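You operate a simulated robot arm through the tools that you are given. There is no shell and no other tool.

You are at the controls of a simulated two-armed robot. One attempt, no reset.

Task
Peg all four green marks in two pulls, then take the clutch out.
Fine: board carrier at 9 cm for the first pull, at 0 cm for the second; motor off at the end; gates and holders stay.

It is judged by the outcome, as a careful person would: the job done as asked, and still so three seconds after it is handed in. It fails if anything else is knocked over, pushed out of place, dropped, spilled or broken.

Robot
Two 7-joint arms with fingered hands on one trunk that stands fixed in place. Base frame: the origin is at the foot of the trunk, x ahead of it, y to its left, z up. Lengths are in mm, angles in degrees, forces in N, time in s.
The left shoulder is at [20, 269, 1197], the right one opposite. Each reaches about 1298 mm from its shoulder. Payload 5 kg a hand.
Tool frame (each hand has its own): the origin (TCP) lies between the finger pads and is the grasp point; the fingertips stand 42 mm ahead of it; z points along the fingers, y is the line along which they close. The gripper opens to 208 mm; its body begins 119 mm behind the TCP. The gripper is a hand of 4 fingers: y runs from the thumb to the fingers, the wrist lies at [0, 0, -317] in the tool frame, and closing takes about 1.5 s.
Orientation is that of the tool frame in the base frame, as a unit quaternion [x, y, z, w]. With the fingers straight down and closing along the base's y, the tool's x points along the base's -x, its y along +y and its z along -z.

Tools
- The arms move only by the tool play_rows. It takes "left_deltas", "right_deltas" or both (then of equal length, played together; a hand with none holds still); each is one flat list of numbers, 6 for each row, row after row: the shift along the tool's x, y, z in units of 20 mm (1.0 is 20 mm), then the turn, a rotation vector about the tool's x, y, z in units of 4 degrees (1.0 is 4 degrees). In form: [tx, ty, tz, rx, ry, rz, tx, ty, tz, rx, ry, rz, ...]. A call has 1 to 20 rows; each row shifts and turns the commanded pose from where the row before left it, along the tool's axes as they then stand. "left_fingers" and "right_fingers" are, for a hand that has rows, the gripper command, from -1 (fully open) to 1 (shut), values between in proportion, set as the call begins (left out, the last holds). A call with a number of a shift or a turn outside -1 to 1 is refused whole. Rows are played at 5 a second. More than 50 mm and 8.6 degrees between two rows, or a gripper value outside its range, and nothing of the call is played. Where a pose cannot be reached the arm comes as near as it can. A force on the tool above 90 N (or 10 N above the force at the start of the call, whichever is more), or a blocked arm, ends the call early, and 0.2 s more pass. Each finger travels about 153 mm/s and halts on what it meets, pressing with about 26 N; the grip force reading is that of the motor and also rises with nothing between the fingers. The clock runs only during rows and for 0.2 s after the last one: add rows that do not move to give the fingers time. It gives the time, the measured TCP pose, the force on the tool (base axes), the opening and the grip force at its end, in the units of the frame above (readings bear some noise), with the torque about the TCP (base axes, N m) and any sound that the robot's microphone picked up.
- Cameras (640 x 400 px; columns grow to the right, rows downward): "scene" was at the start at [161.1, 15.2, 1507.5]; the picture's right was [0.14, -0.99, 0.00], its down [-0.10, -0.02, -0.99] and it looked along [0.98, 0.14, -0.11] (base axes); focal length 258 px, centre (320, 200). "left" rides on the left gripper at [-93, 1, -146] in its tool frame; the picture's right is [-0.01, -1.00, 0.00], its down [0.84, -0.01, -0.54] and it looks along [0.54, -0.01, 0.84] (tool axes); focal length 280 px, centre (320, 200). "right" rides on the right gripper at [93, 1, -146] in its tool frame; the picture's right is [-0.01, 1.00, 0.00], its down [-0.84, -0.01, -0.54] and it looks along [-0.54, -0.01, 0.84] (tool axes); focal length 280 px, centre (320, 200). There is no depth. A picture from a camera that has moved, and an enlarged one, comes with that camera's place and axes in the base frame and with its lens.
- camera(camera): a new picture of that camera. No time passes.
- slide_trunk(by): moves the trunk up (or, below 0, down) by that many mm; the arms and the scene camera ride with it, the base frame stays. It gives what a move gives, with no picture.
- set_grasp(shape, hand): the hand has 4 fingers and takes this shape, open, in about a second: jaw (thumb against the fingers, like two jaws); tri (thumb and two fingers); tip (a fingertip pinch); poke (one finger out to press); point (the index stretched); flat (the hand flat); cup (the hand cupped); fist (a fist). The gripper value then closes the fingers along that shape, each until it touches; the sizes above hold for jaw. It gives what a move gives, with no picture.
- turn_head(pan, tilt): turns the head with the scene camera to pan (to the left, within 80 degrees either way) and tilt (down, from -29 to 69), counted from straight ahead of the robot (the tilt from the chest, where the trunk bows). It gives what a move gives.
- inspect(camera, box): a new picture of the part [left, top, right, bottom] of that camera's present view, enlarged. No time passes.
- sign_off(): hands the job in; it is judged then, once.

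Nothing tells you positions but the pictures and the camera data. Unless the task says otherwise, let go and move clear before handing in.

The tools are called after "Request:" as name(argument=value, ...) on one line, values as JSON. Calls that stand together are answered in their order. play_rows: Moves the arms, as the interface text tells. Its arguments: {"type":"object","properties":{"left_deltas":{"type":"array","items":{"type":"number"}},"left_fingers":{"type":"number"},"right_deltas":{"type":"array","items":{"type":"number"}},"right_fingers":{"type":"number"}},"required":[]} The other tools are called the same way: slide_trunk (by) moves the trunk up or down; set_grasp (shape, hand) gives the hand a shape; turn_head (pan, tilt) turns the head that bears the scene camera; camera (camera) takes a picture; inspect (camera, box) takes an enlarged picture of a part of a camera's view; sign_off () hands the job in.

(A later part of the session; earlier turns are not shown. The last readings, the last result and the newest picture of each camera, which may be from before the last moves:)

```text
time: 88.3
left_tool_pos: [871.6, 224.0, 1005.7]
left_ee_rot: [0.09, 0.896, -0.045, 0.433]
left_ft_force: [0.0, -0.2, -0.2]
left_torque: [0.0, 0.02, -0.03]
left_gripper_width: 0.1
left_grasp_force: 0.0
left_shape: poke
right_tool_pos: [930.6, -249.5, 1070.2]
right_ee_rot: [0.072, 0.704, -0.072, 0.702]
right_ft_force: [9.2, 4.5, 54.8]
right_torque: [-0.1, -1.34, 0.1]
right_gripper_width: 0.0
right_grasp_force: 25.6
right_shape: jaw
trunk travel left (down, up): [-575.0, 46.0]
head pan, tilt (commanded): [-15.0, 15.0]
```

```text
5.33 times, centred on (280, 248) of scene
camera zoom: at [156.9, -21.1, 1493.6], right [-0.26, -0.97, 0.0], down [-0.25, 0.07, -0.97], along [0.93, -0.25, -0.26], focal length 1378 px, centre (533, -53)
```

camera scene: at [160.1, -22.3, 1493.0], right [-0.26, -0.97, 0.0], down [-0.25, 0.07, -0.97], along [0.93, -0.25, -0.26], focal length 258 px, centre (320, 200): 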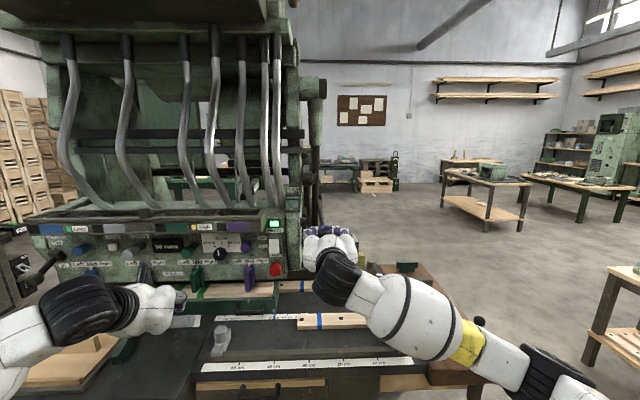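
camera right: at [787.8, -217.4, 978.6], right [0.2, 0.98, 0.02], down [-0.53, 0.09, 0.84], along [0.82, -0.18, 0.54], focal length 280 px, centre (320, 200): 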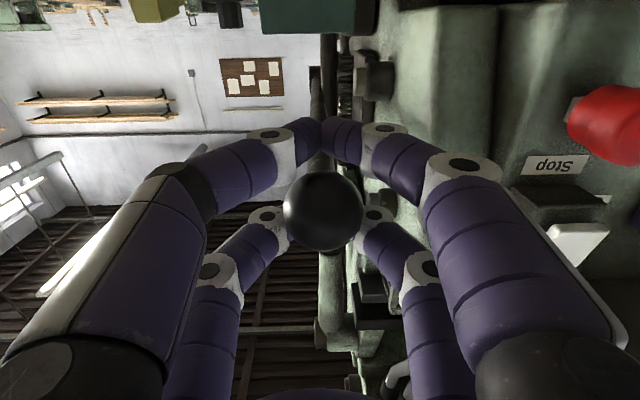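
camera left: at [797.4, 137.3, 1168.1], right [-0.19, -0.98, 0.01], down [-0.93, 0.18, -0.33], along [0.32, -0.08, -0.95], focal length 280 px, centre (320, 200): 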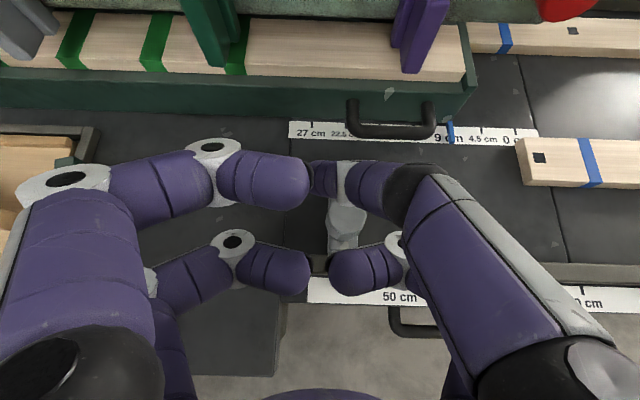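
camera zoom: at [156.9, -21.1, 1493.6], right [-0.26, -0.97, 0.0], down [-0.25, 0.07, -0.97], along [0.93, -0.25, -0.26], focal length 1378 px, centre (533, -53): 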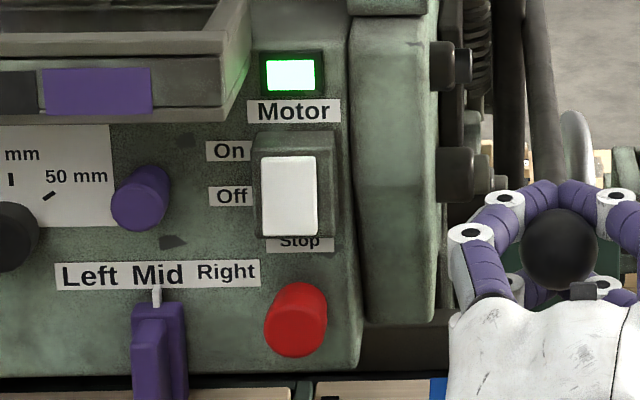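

The counter now shows 57 runs and a peg is visible in the mark beside the green holder, so the first pull counted. I'll now bring the lever back up along the same arc.

Request:
play_rows(right_deltas=[-0.496, 0, -0.063, 0, 0.24, 0, -0.496, 0, -0.063, 0, 0.24, 0, -0.496, 0, -0.063, 0, 0.24, 0, -0.496, 0, -0.063, 0, 0.24, 0, -0.496, 0, -0.063, 0, 0.24, 0, -0.496, 0, -0.063, 0, 0.24, 0, -0.496, 0, -0.063, 0, 0.24, 0, -0.496, 0, -0.063, 0, 0.24, 0, -0.496, 0, -0.063, 0, 0.24, 0, -0.496, 0, -0.063, 0, 0.24, 0])

Request:
camera(camera="right")

```text
time: 90.5
left_tool_pos: [874.0, 222.8, 1003.3]
left_ee_rot: [0.09, 0.896, -0.045, 0.433]
left_ft_force: [-0.3, 0.2, 0.2]
left_torque: [-0.02, 0.01, 0.0]
left_gripper_width: 0.0
left_grasp_force: 0.0
left_shape: poke
right_tool_pos: [927.0, -246.9, 1161.6]
right_ee_rot: [0.078, 0.765, -0.066, 0.636]
right_ft_force: [10.7, -1.0, 0.7]
right_torque: [0.03, 0.11, -0.03]
right_gripper_width: 0.2
right_grasp_force: 26.5
right_shape: jaw
trunk travel left (down, up): [-575.0, 46.0]
head pan, tilt (commanded): [-15.0, 15.0]
```

```text
taken
camera right: at [771.3, -213.8, 1096.5], right [0.2, 0.98, 0.01], down [-0.37, 0.07, 0.93], along [0.91, -0.19, 0.38], focal length 280 px, centre (320, 200)
```

right: 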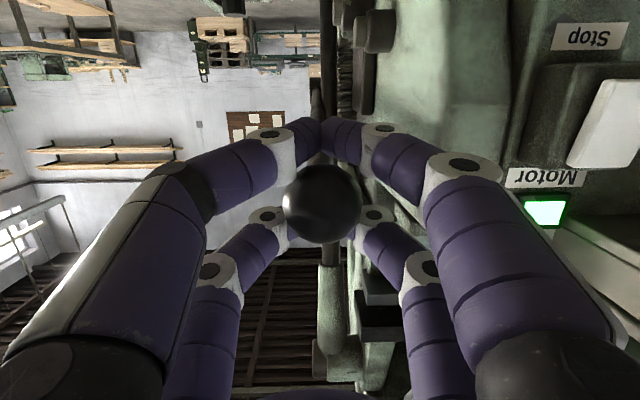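

The lever comes back up with little force. I continue to its starting height.

Request:
play_rows(right_deltas=[-0.496, 0, -0.03, 0, 0.24, 0, -0.496, 0, -0.03, 0, 0.24, 0, -0.496, 0, -0.03, 0, 0.24, 0, -0.496, 0, -0.05, 0, 0.24, 0, -0.496, 0, -0.063, 0, 0.24, 0, -0.496, 0, -0.063, 0, 0.24, 0, -0.496, 0, -0.063, 0, 0.24, 0, -0.496, 0, -0.063, 0, 0.24, 0, -0.496, 0, -0.063, 0, 0.24, 0, -0.35, 0, -0.05, 0, 0.24, 0, 0, 0, 0, 0, 0, 0])

Request:
camera(camera="right")

Request:
camera(camera="scene")

```text
time: 92.9
left_tool_pos: [874.2, 223.1, 1003.4]
left_ee_rot: [0.09, 0.896, -0.046, 0.432]
left_ft_force: [0.3, 0.2, 0.2]
left_torque: [-0.01, 0.03, 0.02]
left_gripper_width: 0.0
left_grasp_force: 0.1
left_shape: poke
right_tool_pos: [942.6, -251.0, 1257.6]
right_ee_rot: [0.083, 0.815, -0.059, 0.57]
right_ft_force: [7.1, -0.4, -0.6]
right_torque: [-0.04, 0.08, -0.06]
right_gripper_width: 0.1
right_grasp_force: 26.3
right_shape: jaw
trunk travel left (down, up): [-575.0, 46.0]
head pan, tilt (commanded): [-15.0, 15.0]
```

```text
taken
camera right: at [776.6, -214.9, 1219.2], right [0.21, 0.98, 0.01], down [-0.22, 0.03, 0.98], along [0.95, -0.21, 0.22], focal length 280 px, centre (320, 200)
```

right: 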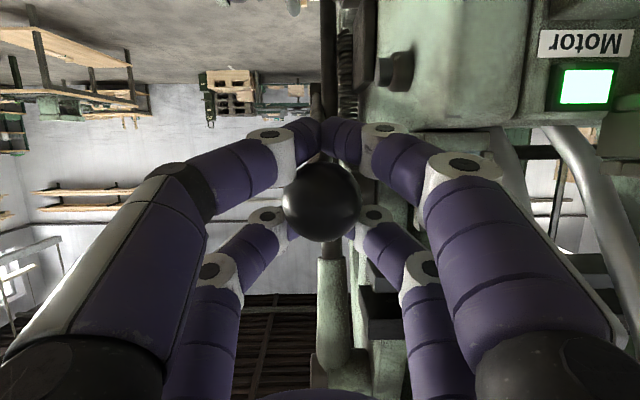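

```text
taken
camera scene: at [160.8, -22.4, 1492.9], right [-0.26, -0.97, 0.0], down [-0.25, 0.07, -0.97], along [0.93, -0.25, -0.26], focal length 258 px, centre (320, 200)
```

scene: 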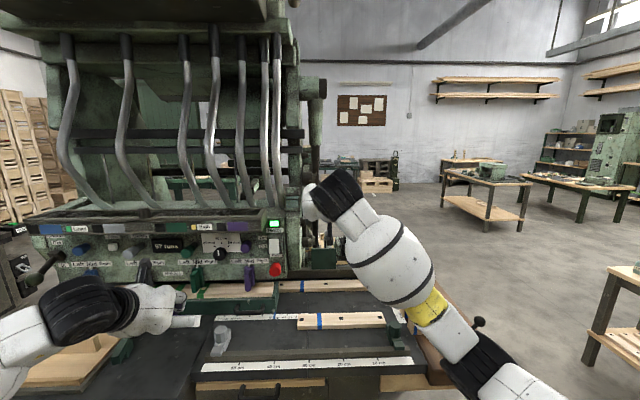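

The lever is back at its starting height and still caged, so I'll leave the right hand holding it still. The left hand now returns beside the handle to push the carrier to 0 cm.

Request:
play_rows(left_deltas=[0, -1, 0, 0, 0, 0, 0, -1, 0, 0, 0, 0, 0, -1, 0, 0, 0, 0, 0, -1, 0, 0, 0, 0, 0, -1, 0, 0, 0, 0, 0, 0, 1, 0, 0, 0, 0, 0, 1, 0, 0, 0, 0, 0, 1, 0, 0, 0, 0, 0, 1, 0, 0, 0, 0, 0, 1, 0, 0, 0])

Request:
camera(camera="left")

Request:
turn_head(pan=5, tilt=28)

Request:
camera(camera="scene")

```text
time: 95.1
left_tool_pos: [930.5, 108.7, 942.5]
left_ee_rot: [0.09, 0.896, -0.046, 0.433]
left_ft_force: [-0.2, 1.2, -0.4]
left_torque: [0.02, 0.01, 0.01]
left_gripper_width: 0.1
left_grasp_force: 0.0
left_shape: poke
right_tool_pos: [942.4, -250.8, 1256.6]
right_ee_rot: [0.083, 0.815, -0.058, 0.57]
right_ft_force: [6.4, -1.1, -0.1]
right_torque: [0.01, 0.1, -0.02]
right_gripper_width: 0.0
right_grasp_force: 26.1
right_shape: jaw
trunk travel left (down, up): [-575.0, 46.0]
head pan, tilt (commanded): [-15.0, 15.0]
```

```text
taken
camera left: at [875.0, 121.2, 1105.5], right [-0.19, -0.98, 0.01], down [-0.93, 0.18, -0.33], along [0.32, -0.08, -0.95], focal length 280 px, centre (320, 200)
```

left: 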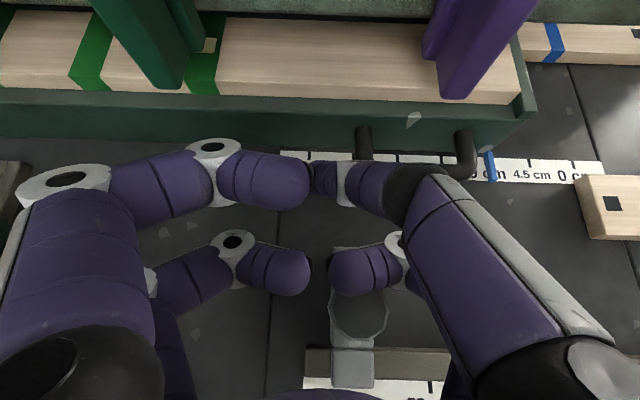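

```text
time: 95.9
left_tool_pos: [931.9, 108.4, 941.8]
left_ee_rot: [0.09, 0.896, -0.045, 0.433]
left_ft_force: [-0.8, -0.2, 0.0]
left_torque: [0.0, -0.01, 0.0]
left_gripper_width: 0.0
left_grasp_force: 0.1
left_shape: poke
right_tool_pos: [940.9, -250.6, 1258.2]
right_ee_rot: [0.084, 0.815, -0.059, 0.57]
right_ft_force: [4.8, 1.2, 0.3]
right_torque: [-0.03, 0.09, -0.04]
right_gripper_width: 0.1
right_grasp_force: 25.8
right_shape: jaw
trunk travel left (down, up): [-575.0, 46.0]
head pan, tilt (commanded): [5.0, 28.0]
```

```text
taken
camera scene: at [161.1, 9.7, 1472.0], right [0.09, -1.0, 0.0], down [-0.47, -0.04, -0.88], along [0.88, 0.08, -0.47], focal length 258 px, centre (320, 200)
```

scene: 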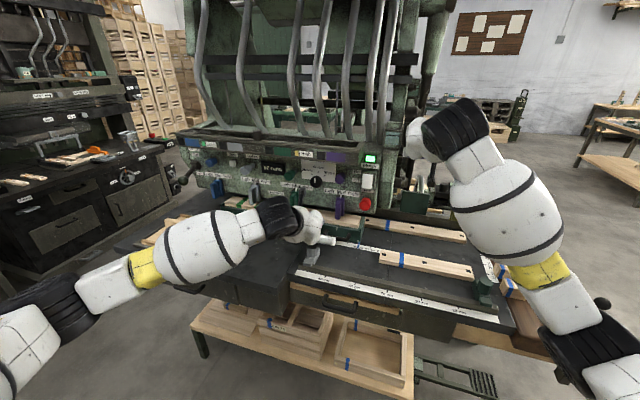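

A peg is visible in a green mark. The tip is lined up left of the handle leg as before, so I insert the last 50 mm.

Request:
play_rows(left_deltas=[0, 0, 0.9, 0, 0, 0, 0, 0, 0.9, 0, 0, 0, 0, 0, 0.65, 0, 0, 0])

Request:
camera(camera="left")

Request:
inspect(camera="scene", box=[280, 180, 440, 280])

```text
time: 96.7
left_tool_pos: [968.8, 99.9, 912.5]
left_ee_rot: [0.09, 0.896, -0.045, 0.433]
left_ft_force: [0.5, -0.3, 0.9]
left_torque: [-0.02, 0.03, -0.01]
left_gripper_width: 0.0
left_grasp_force: 0.0
left_shape: poke
right_tool_pos: [940.6, -251.5, 1258.8]
right_ee_rot: [0.083, 0.814, -0.058, 0.572]
right_ft_force: [4.7, 0.7, 0.7]
right_torque: [0.04, 0.05, -0.01]
right_gripper_width: 0.0
right_grasp_force: 26.2
right_shape: jaw
trunk travel left (down, up): [-575.0, 46.0]
head pan, tilt (commanded): [5.0, 28.0]
```

```text
taken
camera left: at [912.9, 112.3, 1075.1], right [-0.19, -0.98, 0.01], down [-0.93, 0.18, -0.33], along [0.32, -0.08, -0.95], focal length 280 px, centre (320, 200)
```

left: 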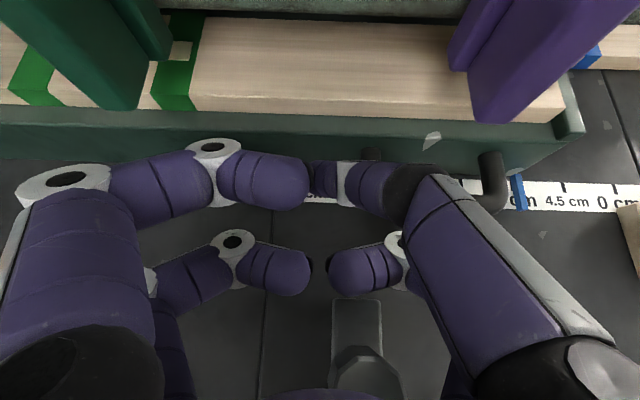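

```text
4.00 times, centred on (360, 230) of scene
camera zoom: at [161.1, 9.7, 1472.0], right [0.09, -1.0, 0.0], down [-0.47, -0.04, -0.88], along [0.88, 0.08, -0.47], focal length 1034 px, centre (160, 80)
```

zoom: 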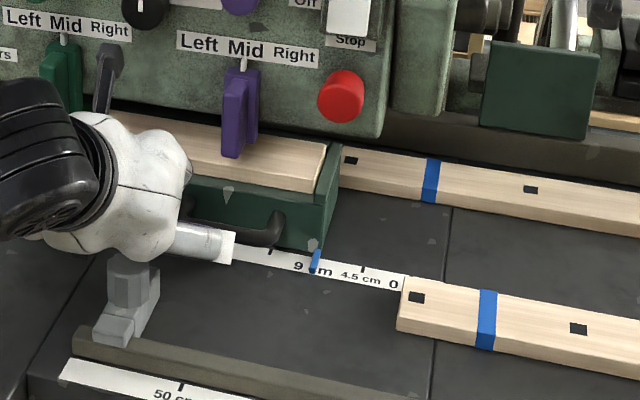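

Before pushing further I want to be sure the carrier's back edge clears the blue-taped board lying behind it. Enlarging that corner.

Request:
inspect(camera="scene", box=[345, 205, 409, 245])

Request:
inspect(camera="left", box=[480, 0, 640, 100])

```text
10.00 times, centred on (377, 225) of scene
camera zoom: at [161.1, 9.7, 1472.0], right [0.09, -1.0, 0.0], down [-0.47, -0.04, -0.88], along [0.88, 0.08, -0.47], focal length 2584 px, centre (-250, -50)
```

zoom: 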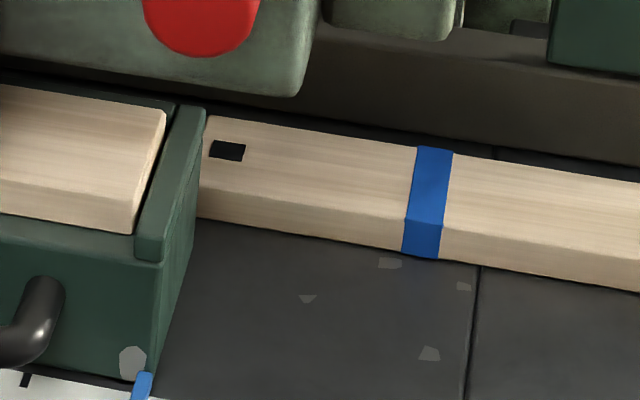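

```text
4.00 times, centred on (560, 50) of left
camera zoom: at [912.9, 112.3, 1075.1], right [-0.19, -0.98, 0.01], down [-0.93, 0.18, -0.33], along [0.32, -0.08, -0.95], focal length 1122 px, centre (-640, 800)
```

zoom: 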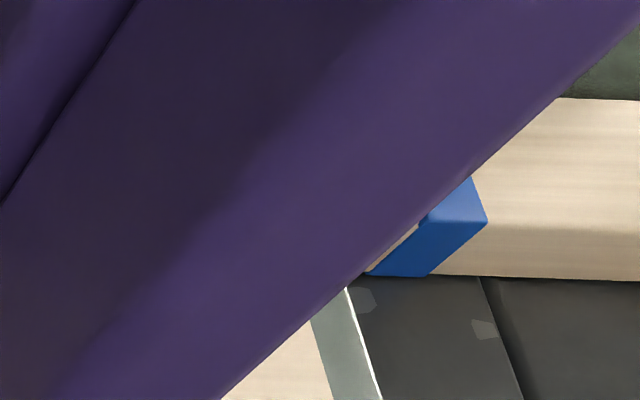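

I'll zoom further on the corner where the carrier's back edge meets the line of that board.

Request:
inspect(camera="scene", box=[356, 212, 376, 236])

Request:
inspect(camera="right", box=[400, 0, 640, 120])

```text
16.00 times, centred on (366, 224) of scene
camera zoom: at [161.1, 9.7, 1472.0], right [0.09, -1.0, 0.0], down [-0.47, -0.04, -0.88], along [0.88, 0.08, -0.47], focal length 4134 px, centre (-416, -184)
```

zoom: 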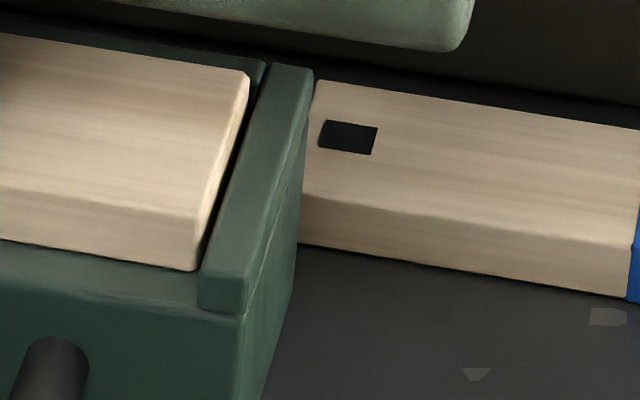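

```text
2.67 times, centred on (520, 60) of right
camera zoom: at [776.3, -214.9, 1219.3], right [0.21, 0.98, 0.01], down [-0.22, 0.03, 0.98], along [0.95, -0.21, 0.22], focal length 748 px, centre (-213, 573)
```

zoom: 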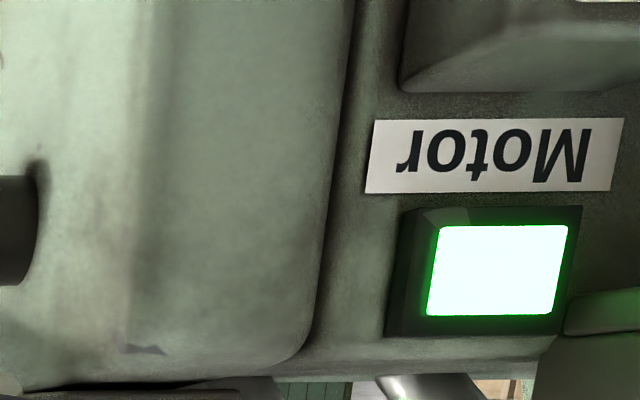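

The carrier's back edge passes a little in front of that board, so the path looks free, but I'll push slowly and watch the board. First 60 mm.

Request:
play_rows(left_deltas=[0, -0.3, 0, 0, 0, 0, 0, -0.3, 0, 0, 0, 0, 0, -0.3, 0, 0, 0, 0, 0, -0.3, 0, 0, 0, 0, 0, -0.3, 0, 0, 0, 0])

Request:
inspect(camera="scene", box=[300, 180, 460, 280])

Request:
camera(camera="left")

```text
time: 97.9
left_tool_pos: [962.4, 69.4, 910.4]
left_ee_rot: [0.09, 0.896, -0.046, 0.432]
left_ft_force: [-0.3, -0.4, -1.0]
left_torque: [0.0, -0.05, 0.05]
left_gripper_width: 0.1
left_grasp_force: 0.1
left_shape: poke
right_tool_pos: [941.7, -251.8, 1257.4]
right_ee_rot: [0.083, 0.815, -0.059, 0.57]
right_ft_force: [3.7, 0.7, 0.4]
right_torque: [-0.02, 0.04, 0.01]
right_gripper_width: 0.1
right_grasp_force: 26.3
right_shape: jaw
trunk travel left (down, up): [-575.0, 46.0]
head pan, tilt (commanded): [5.0, 28.0]
```

```text
4.00 times, centred on (380, 230) of scene
camera zoom: at [161.2, 9.7, 1471.9], right [0.09, -1.0, 0.0], down [-0.47, -0.04, -0.88], along [0.88, 0.08, -0.47], focal length 1034 px, centre (80, 80)
```

zoom: 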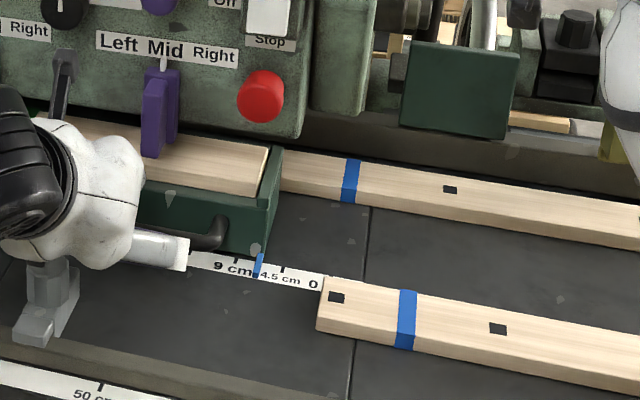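

```text
taken
camera left: at [906.9, 82.1, 1074.4], right [-0.19, -0.98, 0.01], down [-0.93, 0.18, -0.32], along [0.32, -0.08, -0.95], focal length 280 px, centre (320, 200)
```

left: 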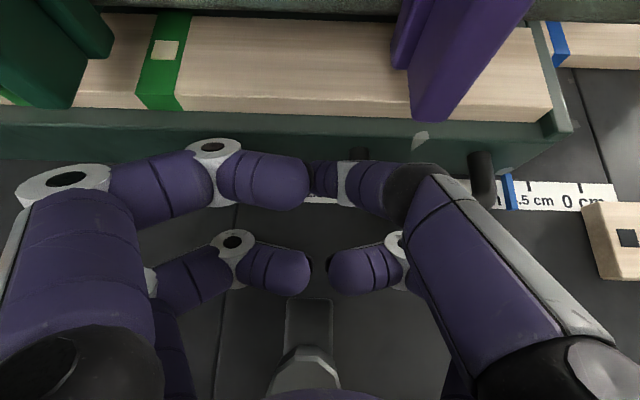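

The back board hasn't moved and the pointer is around 6.8. Pushing 42 mm more.

Request:
play_rows(left_deltas=[0, -0.3, 0, 0, 0, 0, 0, -0.3, 0, 0, 0, 0, 0, -0.3, 0, 0, 0, 0, 0, -0.3, 0, 0, 0, 0, 0, -0.3, 0, 0, 0, 0, 0, -0.3, 0, 0, 0, 0, 0, -0.3, 0, 0, 0, 0])

Request:
inspect(camera="scene", box=[300, 180, 460, 280])

Request:
camera(camera="left")

```text
time: 99.5
left_tool_pos: [952.7, 28.8, 911.7]
left_ee_rot: [0.09, 0.896, -0.045, 0.433]
left_ft_force: [-0.8, 0.0, -0.7]
left_torque: [0.02, -0.08, 0.09]
left_gripper_width: 0.0
left_grasp_force: 0.1
left_shape: poke
right_tool_pos: [942.5, -250.5, 1258.4]
right_ee_rot: [0.083, 0.815, -0.059, 0.571]
right_ft_force: [4.0, 1.0, 0.7]
right_torque: [-0.01, 0.09, 0.1]
right_gripper_width: 0.0
right_grasp_force: 26.5
right_shape: jaw
trunk travel left (down, up): [-575.0, 46.0]
head pan, tilt (commanded): [5.0, 28.0]
```

```text
4.00 times, centred on (380, 230) of scene
camera zoom: at [160.9, 9.5, 1472.0], right [0.09, -1.0, 0.0], down [-0.47, -0.04, -0.88], along [0.88, 0.08, -0.47], focal length 1034 px, centre (80, 80)
```

zoom: 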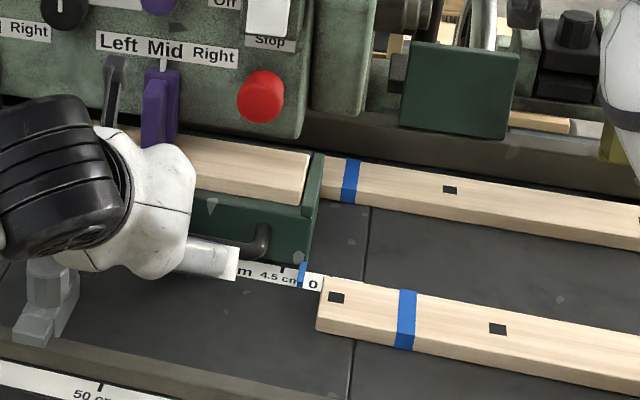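

```text
taken
camera left: at [897.6, 40.2, 1075.1], right [-0.19, -0.98, 0.01], down [-0.93, 0.18, -0.32], along [0.32, -0.08, -0.95], focal length 280 px, centre (320, 200)
```

left: 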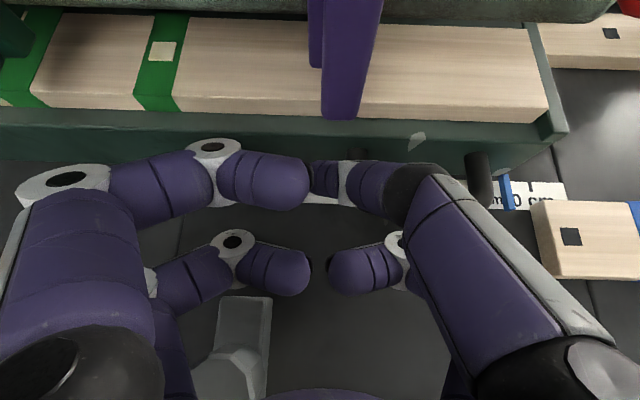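

The pointer is near 2.5 cm and both loose boards are unmoved. I push 16 mm more at a slower pace.

Request:
play_rows(left_deltas=[0, -0.15, 0, 0, 0, 0, 0, -0.15, 0, 0, 0, 0, 0, -0.15, 0, 0, 0, 0, 0, -0.15, 0, 0, 0, 0, 0, -0.1, 0, 0, 0, 0, 0, -0.1, 0, 0, 0, 0, 0, 0, 0, 0, 0, 0])

Request:
inspect(camera="scene", box=[345, 230, 409, 270])

Request:
inspect(camera="left", box=[440, 120, 640, 245])

```text
time: 101.1
left_tool_pos: [950.5, 14.2, 912.6]
left_ee_rot: [0.091, 0.896, -0.046, 0.432]
left_ft_force: [0.3, 0.9, 1.2]
left_torque: [-0.03, -0.02, 0.03]
left_gripper_width: 0.0
left_grasp_force: 0.1
left_shape: poke
right_tool_pos: [942.2, -251.5, 1257.4]
right_ee_rot: [0.084, 0.815, -0.059, 0.571]
right_ft_force: [3.8, 0.6, 1.2]
right_torque: [-0.03, 0.04, 0.04]
right_gripper_width: 0.0
right_grasp_force: 26.1
right_shape: jaw
trunk travel left (down, up): [-575.0, 46.0]
head pan, tilt (commanded): [5.0, 28.0]
```

```text
10.00 times, centred on (377, 250) of scene
camera zoom: at [160.9, 9.8, 1472.0], right [0.09, -1.0, 0.0], down [-0.47, -0.04, -0.88], along [0.88, 0.08, -0.47], focal length 2584 px, centre (-250, -300)
```

zoom: 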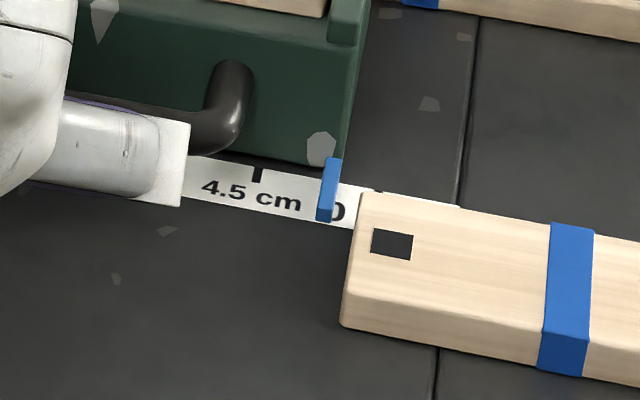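

```text
3.20 times, centred on (540, 182) of left
camera zoom: at [895.4, 26.8, 1075.6], right [-0.19, -0.98, 0.01], down [-0.93, 0.18, -0.33], along [0.32, -0.08, -0.95], focal length 897 px, centre (-384, 256)
```

zoom: 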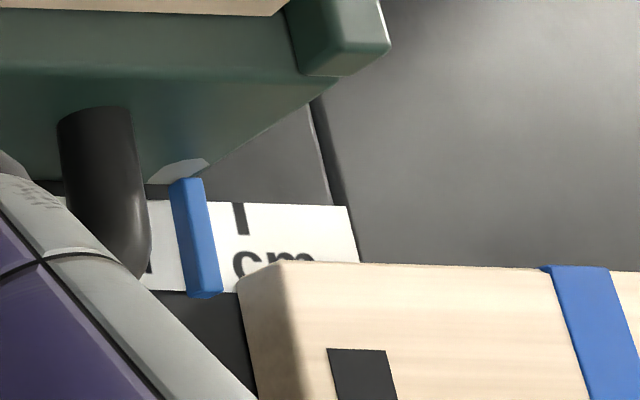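

The pointer reads about 1.7 cm, and its tip will pass behind the front board's corner with about 10 mm to spare. I push 14 mm more in 2 mm steps.

Request:
play_rows(left_deltas=[0, -0.1, 0, 0, 0, 0, 0, -0.1, 0, 0, 0, 0, 0, -0.1, 0, 0, 0, 0, 0, -0.1, 0, 0, 0, 0, 0, -0.1, 0, 0, 0, 0, 0, -0.1, 0, 0, 0, 0, 0, -0.1, 0, 0, 0, 0, 0, 0, 0, 0, 0, 0])

Request:
inspect(camera="scene", box=[345, 230, 409, 270])

Request:
inspect(camera="left", box=[440, 120, 640, 245])

```text
time: 102.9
left_tool_pos: [948.9, 0.4, 912.3]
left_ee_rot: [0.09, 0.896, -0.045, 0.433]
left_ft_force: [0.9, 0.2, 0.2]
left_torque: [0.01, -0.01, -0.05]
left_gripper_width: 0.0
left_grasp_force: 0.1
left_shape: poke
right_tool_pos: [941.7, -250.8, 1257.4]
right_ee_rot: [0.084, 0.815, -0.059, 0.57]
right_ft_force: [3.9, 1.4, 0.2]
right_torque: [-0.02, 0.01, 0.04]
right_gripper_width: 0.3
right_grasp_force: 26.2
right_shape: jaw
trunk travel left (down, up): [-575.0, 46.0]
head pan, tilt (commanded): [5.0, 28.0]
```

```text
10.00 times, centred on (377, 250) of scene
camera zoom: at [160.9, 9.8, 1472.0], right [0.09, -1.0, 0.0], down [-0.47, -0.04, -0.88], along [0.88, 0.08, -0.47], focal length 2584 px, centre (-250, -300)
```

zoom: 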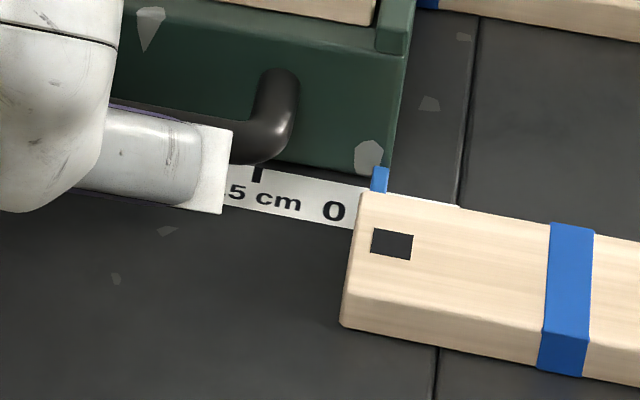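

```text
3.20 times, centred on (540, 182) of left
camera zoom: at [892.7, 13.0, 1075.7], right [-0.19, -0.98, 0.01], down [-0.93, 0.18, -0.33], along [0.32, -0.08, -0.95], focal length 897 px, centre (-384, 256)
```

zoom: 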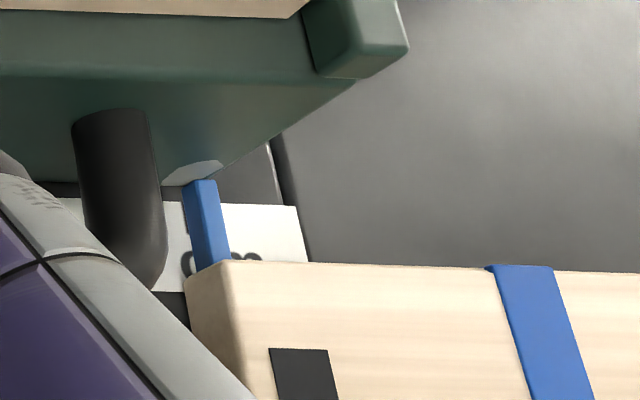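

The pointer now sits on the 0 mark to within about a millimetre, and both loose boards are untouched. I withdraw the left hand the same way as before.

Request:
play_rows(left_deltas=[0, 0.3, 0, 0, 0, 0, 0, 0.3, 0, 0, 0, 0, 0, 0, -0.5, 0, 0, 0, 0, 0, -1, 0, 0, 0, 0, 0, -1, 0, 0, 0, 0, 0, -1, 0, 0, 0, 0, 0, -1, 0, 0, 0, 0, 0, -1, 0, 0, 0, 0, 0, -1, 0, 0, 0, 0, 0, -1, 0, 0, 0, 0, 1, 0, 0, 0, 0, 0, 1, 0, 0, 0, 0, 0, 1, 0, 0, 0, 0, 0, 1, 0, 0, 0, 0, 0, 1, 0, 0, 0, 0])

Request:
inspect(camera="scene", box=[345, 230, 409, 270])

Request:
inspect(camera="scene", box=[220, 150, 420, 275])

Request:
camera(camera="left")

```text
time: 106.1
left_tool_pos: [854.4, 135.8, 1005.9]
left_ee_rot: [0.09, 0.896, -0.045, 0.433]
left_ft_force: [-0.1, 0.2, 0.0]
left_torque: [0.0, -0.02, 0.03]
left_gripper_width: 0.0
left_grasp_force: 0.2
left_shape: poke
right_tool_pos: [941.9, -251.6, 1257.5]
right_ee_rot: [0.083, 0.815, -0.058, 0.57]
right_ft_force: [2.6, 0.8, 0.5]
right_torque: [-0.03, -0.01, 0.0]
right_gripper_width: 0.0
right_grasp_force: 25.9
right_shape: jaw
trunk travel left (down, up): [-575.0, 46.0]
head pan, tilt (commanded): [5.0, 28.0]
```

```text
10.00 times, centred on (377, 250) of scene
camera zoom: at [161.0, 10.0, 1472.0], right [0.09, -1.0, 0.0], down [-0.47, -0.04, -0.88], along [0.88, 0.08, -0.47], focal length 2584 px, centre (-250, -300)
```

zoom: 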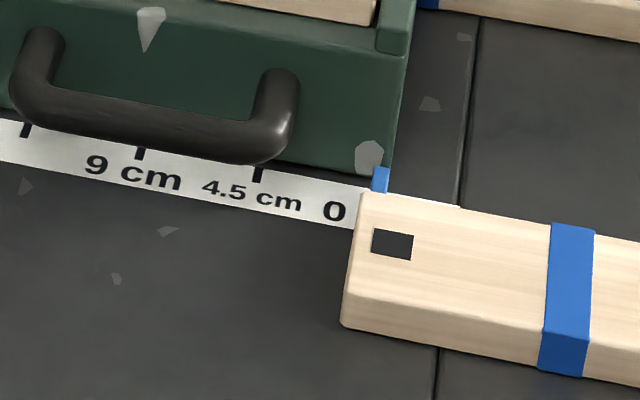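

```text
3.20 times, centred on (320, 212) of scene
camera zoom: at [161.0, 10.0, 1472.0], right [0.09, -1.0, 0.0], down [-0.47, -0.04, -0.88], along [0.88, 0.08, -0.47], focal length 827 px, centre (320, 160)
```

zoom: 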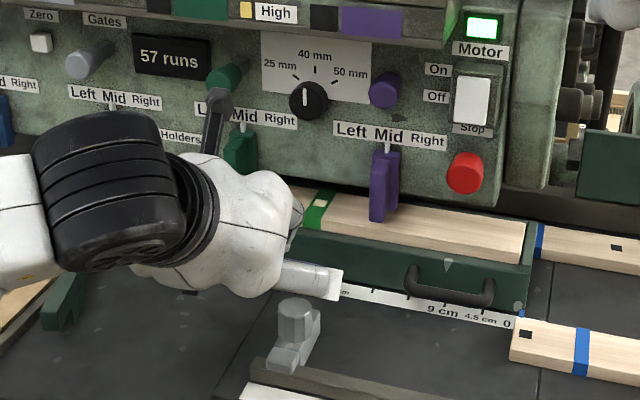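

```text
taken
camera left: at [799.8, 147.1, 1168.8], right [-0.19, -0.98, 0.01], down [-0.93, 0.18, -0.33], along [0.32, -0.08, -0.95], focal length 280 px, centre (320, 200)
```

left: 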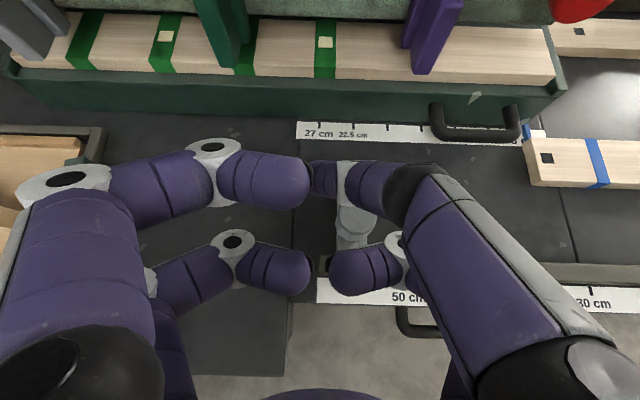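

Two pegs sit in marks two and four, and marks one and three are now under the grey and green holders. Before the second pull I nudge the lever up a little to be sure it is fully back at its top position.

Request:
play_rows(right_deltas=[-0.2, 0, -0.02, 0, 0, 0, -0.1, 0, 0, 0, 0, 0, 0, 0, 0, 0, 0, 0])

Request:
camera(camera="right")

```text
time: 106.9
left_tool_pos: [855.9, 134.3, 1005.8]
left_ee_rot: [0.09, 0.896, -0.045, 0.433]
left_ft_force: [0.4, 0.5, -0.4]
left_torque: [0.02, -0.01, -0.02]
left_gripper_width: 0.0
left_grasp_force: 0.0
left_shape: poke
right_tool_pos: [944.5, -251.1, 1262.7]
right_ee_rot: [0.083, 0.815, -0.058, 0.571]
right_ft_force: [-0.9, 0.6, -3.4]
right_torque: [0.08, -0.03, -0.03]
right_gripper_width: 0.0
right_grasp_force: 26.0
right_shape: jaw
trunk travel left (down, up): [-575.0, 46.0]
head pan, tilt (commanded): [5.0, 28.0]
```

```text
taken
camera right: at [778.0, -215.4, 1225.3], right [0.21, 0.98, 0.01], down [-0.22, 0.03, 0.98], along [0.95, -0.21, 0.22], focal length 280 px, centre (320, 200)
```

right: 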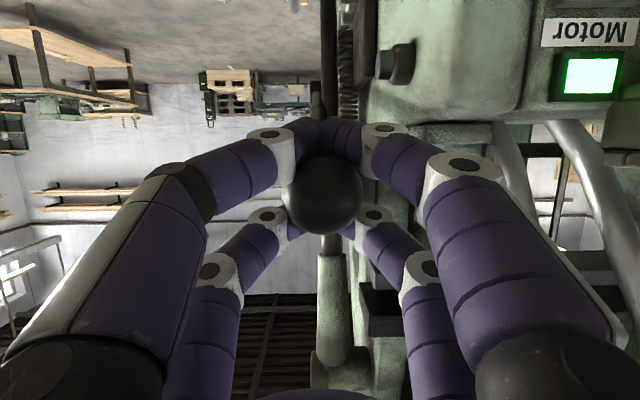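

The lever is at its top (slight downward resistance). Now the second pull, down along the same arc.

Request:
play_rows(right_deltas=[0.496, 0, 0.063, 0, -0.24, 0, 0.496, 0, 0.063, 0, -0.24, 0, 0.496, 0, 0.063, 0, -0.24, 0, 0.496, 0, 0.063, 0, -0.24, 0, 0.496, 0, 0.063, 0, -0.24, 0, 0.496, 0, 0.063, 0, -0.24, 0, 0.496, 0, 0.063, 0, -0.24, 0, 0.496, 0, 0.063, 0, -0.24, 0, 0.496, 0, 0.063, 0, -0.24, 0, 0.496, 0, 0.063, 0, -0.24, 0, 0.496, 0, 0.063, 0, -0.24, 0, 0.496, 0, 0.063, 0, -0.24, 0])

Request:
camera(camera="right")

```text
time: 109.5
left_tool_pos: [855.5, 134.8, 1005.1]
left_ee_rot: [0.09, 0.895, -0.045, 0.434]
left_ft_force: [-0.9, -0.9, 0.1]
left_torque: [-0.02, -0.02, -0.03]
left_gripper_width: 0.0
left_grasp_force: 0.1
left_shape: poke
right_tool_pos: [928.0, -247.6, 1144.9]
right_ee_rot: [0.077, 0.754, -0.067, 0.649]
right_ft_force: [1.0, 1.0, 3.5]
right_torque: [0.03, -0.02, 0.06]
right_gripper_width: 0.0
right_grasp_force: 26.0
right_shape: jaw
trunk travel left (down, up): [-575.0, 46.0]
head pan, tilt (commanded): [5.0, 28.0]
```

```text
taken
camera right: at [773.7, -214.4, 1073.6], right [0.2, 0.98, 0.01], down [-0.4, 0.07, 0.91], along [0.89, -0.19, 0.41], focal length 280 px, centre (320, 200)
```

right: 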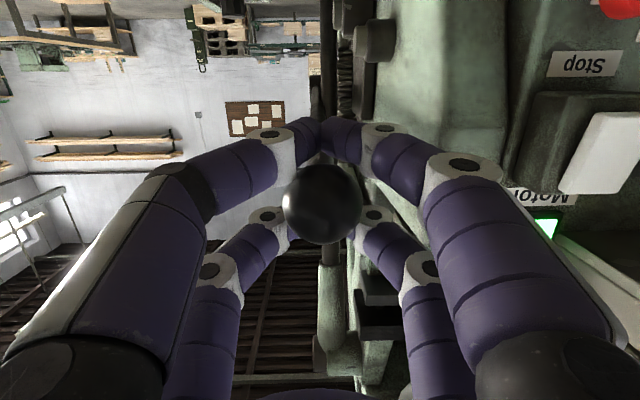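

Going well; now the rest of the stroke down to the stop and hold.

Request:
play_rows(right_deltas=[0.496, 0, 0.063, 0, -0.24, 0, 0.496, 0, 0.063, 0, -0.24, 0, 0.496, 0, 0.063, 0, -0.24, 0, 0.496, 0, 0.063, 0, -0.24, 0, 0.496, 0, 0.063, 0, -0.24, 0, 0.496, 0, 0.063, 0, -0.24, 0, 0.496, 0, 0.063, 0, -0.24, 0, 0.3, 0, 0.04, 0, -0.14, 0, 0, 0, 0, 0, 0, 0])

Request:
inspect(camera="scene", box=[220, 150, 420, 275])

```text
time: 111.5
left_tool_pos: [854.4, 135.1, 1007.2]
left_ee_rot: [0.09, 0.895, -0.045, 0.434]
left_ft_force: [-0.4, 0.8, 0.6]
left_torque: [0.02, -0.05, -0.01]
left_gripper_width: 0.0
left_grasp_force: 0.1
left_shape: poke
right_tool_pos: [928.7, -249.6, 1073.0]
right_ee_rot: [0.072, 0.709, -0.071, 0.698]
right_ft_force: [2.3, 1.5, 21.8]
right_torque: [-0.06, -0.5, 0.0]
right_gripper_width: 0.0
right_grasp_force: 26.0
right_shape: jaw
trunk travel left (down, up): [-575.0, 46.0]
head pan, tilt (commanded): [5.0, 28.0]
```

```text
3.20 times, centred on (320, 212) of scene
camera zoom: at [159.3, 10.3, 1472.4], right [0.09, -1.0, 0.0], down [-0.47, -0.04, -0.88], along [0.88, 0.08, -0.47], focal length 827 px, centre (320, 160)
```

zoom: 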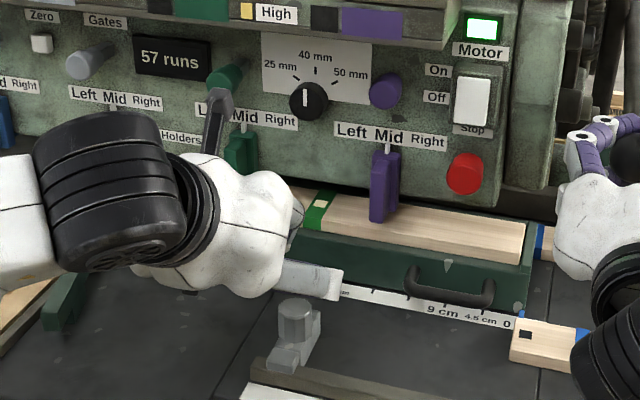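

At the stop now (22 N) and the counter still reads 57, as it did for a moment on the first pull. I press a bit more firmly and hold about a second.

Request:
play_rows(right_deltas=[0.2, 0, 0.025, 0, -0.1, 0, 0, 0, 0, 0, 0, 0, 0, 0, 0, 0, 0, 0, 0, 0, 0, 0, 0, 0])

Request:
inspect(camera="scene", box=[220, 150, 420, 275])

```text
time: 112.5
left_tool_pos: [854.0, 134.8, 1006.9]
left_ee_rot: [0.09, 0.896, -0.045, 0.433]
left_ft_force: [0.3, 0.3, 0.6]
left_torque: [-0.03, 0.0, 0.01]
left_gripper_width: 0.0
left_grasp_force: 0.0
left_shape: poke
right_tool_pos: [929.6, -248.6, 1071.9]
right_ee_rot: [0.072, 0.706, -0.071, 0.701]
right_ft_force: [9.2, 0.3, 48.4]
right_torque: [-0.04, -1.07, 0.02]
right_gripper_width: 0.0
right_grasp_force: 25.9
right_shape: jaw
trunk travel left (down, up): [-575.0, 46.0]
head pan, tilt (commanded): [5.0, 28.0]
```

```text
3.20 times, centred on (320, 212) of scene
camera zoom: at [158.0, 10.7, 1472.5], right [0.09, -1.0, 0.0], down [-0.47, -0.04, -0.88], along [0.88, 0.08, -0.47], focal length 827 px, centre (320, 160)
```

zoom: 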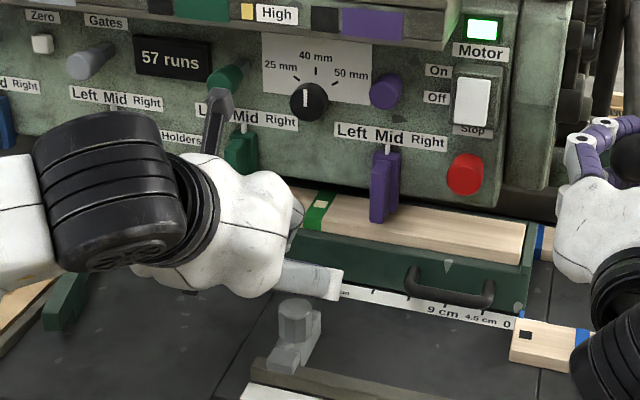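

I hold for another second to let the machine finish its cycle.

Request:
play_rows(right_deltas=[0, 0, 0, 0, 0, 0, 0, 0, 0, 0, 0, 0, 0, 0, 0, 0, 0, 0, 0, 0, 0, 0, 0, 0])

Request:
inspect(camera="scene", box=[220, 150, 420, 275])

```text
time: 113.5
left_tool_pos: [852.4, 135.5, 1007.2]
left_ee_rot: [0.089, 0.895, -0.045, 0.434]
left_ft_force: [-0.5, -0.3, -0.7]
left_torque: [0.0, 0.01, 0.0]
left_gripper_width: 0.0
left_grasp_force: 0.2
left_shape: poke
right_tool_pos: [930.7, -248.0, 1070.8]
right_ee_rot: [0.073, 0.705, -0.073, 0.701]
right_ft_force: [9.8, 0.6, 49.8]
right_torque: [-0.01, -1.12, 0.02]
right_gripper_width: 0.0
right_grasp_force: 26.0
right_shape: jaw
trunk travel left (down, up): [-575.0, 46.0]
head pan, tilt (commanded): [5.0, 28.0]
```

```text
3.20 times, centred on (320, 212) of scene
camera zoom: at [157.9, 10.7, 1472.5], right [0.09, -1.0, 0.0], down [-0.47, -0.04, -0.88], along [0.88, 0.08, -0.47], focal length 827 px, centre (320, 160)
```

zoom: 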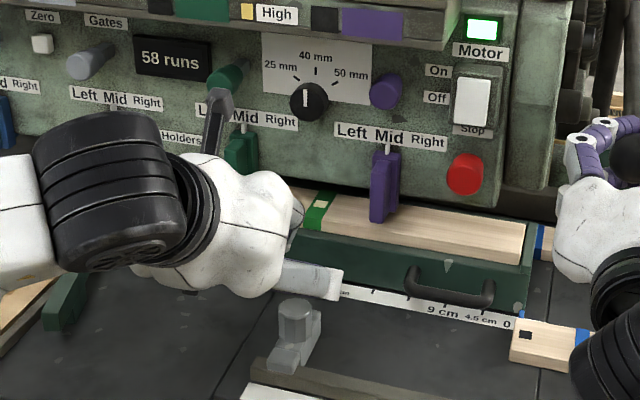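

The counter shows 58 runs, so the second pull counted. Now I return the lever up along the arc.

Request:
play_rows(right_deltas=[-0.496, 0, -0.063, 0, 0.24, 0, -0.496, 0, -0.063, 0, 0.24, 0, -0.496, 0, -0.063, 0, 0.24, 0, -0.496, 0, -0.063, 0, 0.24, 0, -0.496, 0, -0.063, 0, 0.24, 0, -0.496, 0, -0.063, 0, 0.24, 0, -0.496, 0, -0.063, 0, 0.24, 0, -0.496, 0, -0.063, 0, 0.24, 0, -0.496, 0, -0.03, 0, 0.24, 0, -0.496, 0, -0.03, 0, 0.24, 0, -0.496, 0, -0.03, 0, 0.24, 0, -0.496, 0, -0.05, 0, 0.24, 0, -0.496, 0, -0.063, 0, 0.24, 0, -0.496, 0, -0.063, 0, 0.24, 0, -0.496, 0, -0.063, 0, 0.24, 0, -0.496, 0, -0.063, 0, 0.24, 0, -0.496, 0, -0.063, 0, 0.24, 0, -0.496, 0, -0.063, 0, 0.24, 0, -0.496, 0, -0.063, 0, 0.24, 0, -0.4, 0, -0.05, 0, 0.24, 0])

Request:
camera(camera="right")

Request:
inspect(camera="scene", box=[220, 150, 420, 275])

```text
time: 117.7
left_tool_pos: [855.4, 134.1, 1005.5]
left_ee_rot: [0.089, 0.896, -0.045, 0.433]
left_ft_force: [-0.4, -0.6, 0.1]
left_torque: [0.0, 0.0, 0.0]
left_gripper_width: 0.0
left_grasp_force: 0.0
left_shape: poke
right_tool_pos: [941.5, -249.9, 1260.7]
right_ee_rot: [0.083, 0.815, -0.058, 0.57]
right_ft_force: [1.2, 0.6, -0.6]
right_torque: [-0.01, -0.01, 0.0]
right_gripper_width: 0.2
right_grasp_force: 25.7
right_shape: jaw
trunk travel left (down, up): [-575.0, 46.0]
head pan, tilt (commanded): [5.0, 28.0]
```

```text
taken
camera right: at [776.2, -214.6, 1223.5], right [0.21, 0.98, 0.01], down [-0.22, 0.03, 0.98], along [0.95, -0.2, 0.22], focal length 280 px, centre (320, 200)
```

right: 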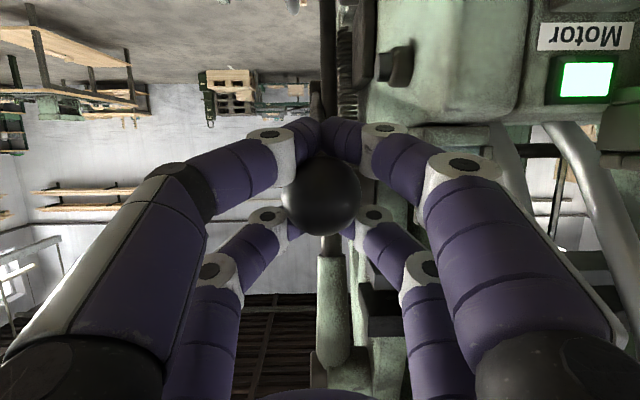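

```text
3.20 times, centred on (320, 212) of scene
camera zoom: at [160.5, 9.8, 1472.1], right [0.09, -1.0, 0.0], down [-0.47, -0.04, -0.88], along [0.88, 0.08, -0.47], focal length 827 px, centre (320, 160)
```

zoom: 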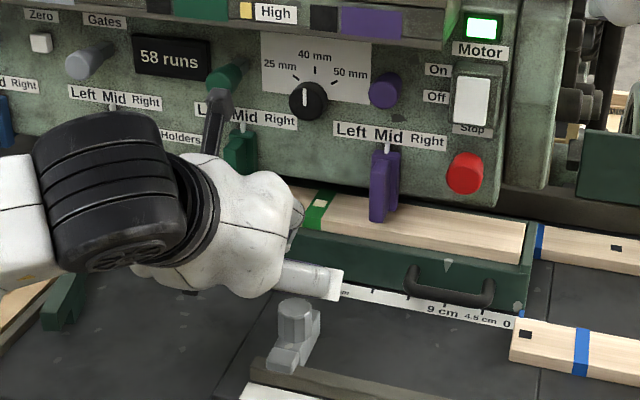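

The lever is back at the top. I open the right hand and back straight away from the ball.

Request:
play_rows(right_deltas=[0, 0, 0, 0, 0, 0, 0, 0, 0, 0, 0, 0, 0, 0, 0, 0, 0, 0, 0, 0, 0, 0, 0, 0, 0, 0, 0, 0, 0, 0, 0, 0, 0, 0, 0, 0], right_fingers=-0.3)

Request:
play_rows(right_deltas=[0, 0, -0.5, 0, 0, 0, 0, 0, -1, 0, 0, 0, 0, 0, -1, 0, 0, 0, 0, 0, -1, 0, 0, 0, 0, 0, -1, 0, 0, 0, 0, 0, -1, 0, 0, 0, 0, 0, -1, 0, 0, 0, 0, 0, -1, 0, 0, 0])

Request:
camera(camera="right")

Request:
turn_head(pan=20, tilt=20)

Request:
camera(camera="scene")

Request:
inspect(camera="scene", box=[200, 140, 360, 260])

```text
time: 119.1
left_tool_pos: [856.5, 134.1, 1005.7]
left_ee_rot: [0.089, 0.896, -0.044, 0.433]
left_ft_force: [0.5, 0.0, 0.4]
left_torque: [0.0, -0.03, 0.02]
left_gripper_width: 0.0
left_grasp_force: 0.1
left_shape: poke
right_tool_pos: [943.1, -250.2, 1261.1]
right_ee_rot: [0.083, 0.815, -0.058, 0.57]
right_ft_force: [0.3, -0.1, 0.1]
right_torque: [-0.01, -0.01, 0.0]
right_gripper_width: 134.8
right_grasp_force: 0.1
right_shape: jaw
trunk travel left (down, up): [-575.0, 46.0]
head pan, tilt (commanded): [5.0, 28.0]
```

```text
time: 120.9
left_tool_pos: [857.1, 138.6, 1003.3]
left_ee_rot: [0.087, 0.896, -0.045, 0.433]
left_ft_force: [0.7, 3.4, -1.3]
left_torque: [-0.35, -0.04, -0.33]
left_gripper_width: 0.0
left_grasp_force: 0.0
left_shape: poke
right_tool_pos: [804.7, -218.1, 1313.9]
right_ee_rot: [0.082, 0.815, -0.059, 0.571]
right_ft_force: [0.3, 1.1, 1.7]
right_torque: [0.0, 0.18, -0.16]
right_gripper_width: 135.2
right_grasp_force: 0.1
right_shape: jaw
trunk travel left (down, up): [-575.0, 46.0]
head pan, tilt (commanded): [5.0, 28.0]
```

```text
taken
camera right: at [639.1, -183.1, 1275.4], right [0.21, 0.98, 0.01], down [-0.22, 0.03, 0.98], along [0.95, -0.2, 0.22], focal length 280 px, centre (320, 200)
```

right: 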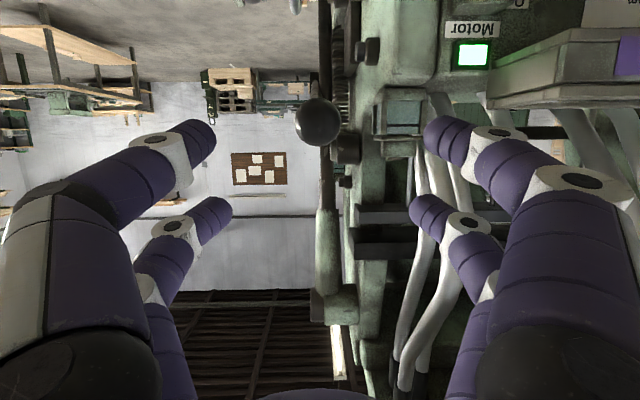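

```text
time: 121.7
left_tool_pos: [854.9, 134.8, 1005.0]
left_ee_rot: [0.089, 0.896, -0.045, 0.433]
left_ft_force: [0.0, 0.5, -0.6]
left_torque: [-0.07, 0.0, -0.04]
left_gripper_width: 0.3
left_grasp_force: 0.0
left_shape: poke
right_tool_pos: [803.6, -222.8, 1312.1]
right_ee_rot: [0.083, 0.815, -0.059, 0.571]
right_ft_force: [1.6, 0.8, 0.0]
right_torque: [0.0, 0.0, -0.05]
right_gripper_width: 135.1
right_grasp_force: 0.0
right_shape: jaw
trunk travel left (down, up): [-575.0, 46.0]
head pan, tilt (commanded): [20.0, 20.0]
```

```text
taken
camera scene: at [157.6, 34.0, 1484.8], right [0.34, -0.94, 0.0], down [-0.32, -0.12, -0.94], along [0.88, 0.32, -0.34], focal length 258 px, centre (320, 200)
```

scene: 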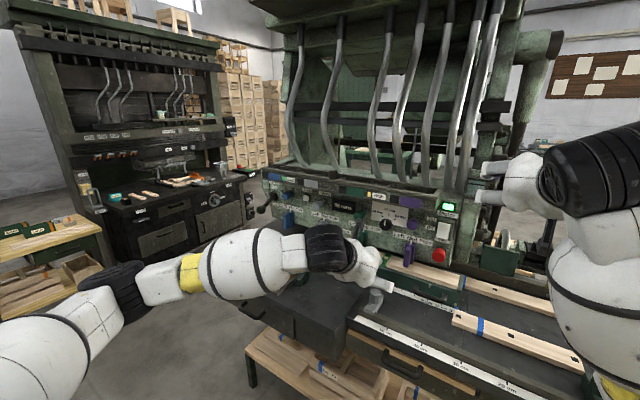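

```text
3.33 times, centred on (280, 200) of scene
camera zoom: at [157.6, 34.0, 1484.8], right [0.34, -0.94, 0.0], down [-0.32, -0.12, -0.94], along [0.88, 0.32, -0.34], focal length 861 px, centre (453, 200)
```

zoom: 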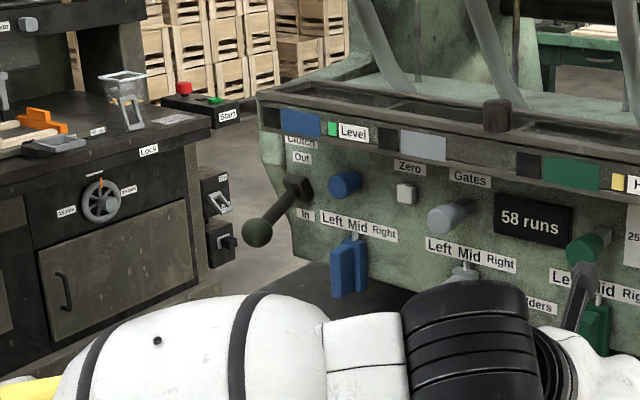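

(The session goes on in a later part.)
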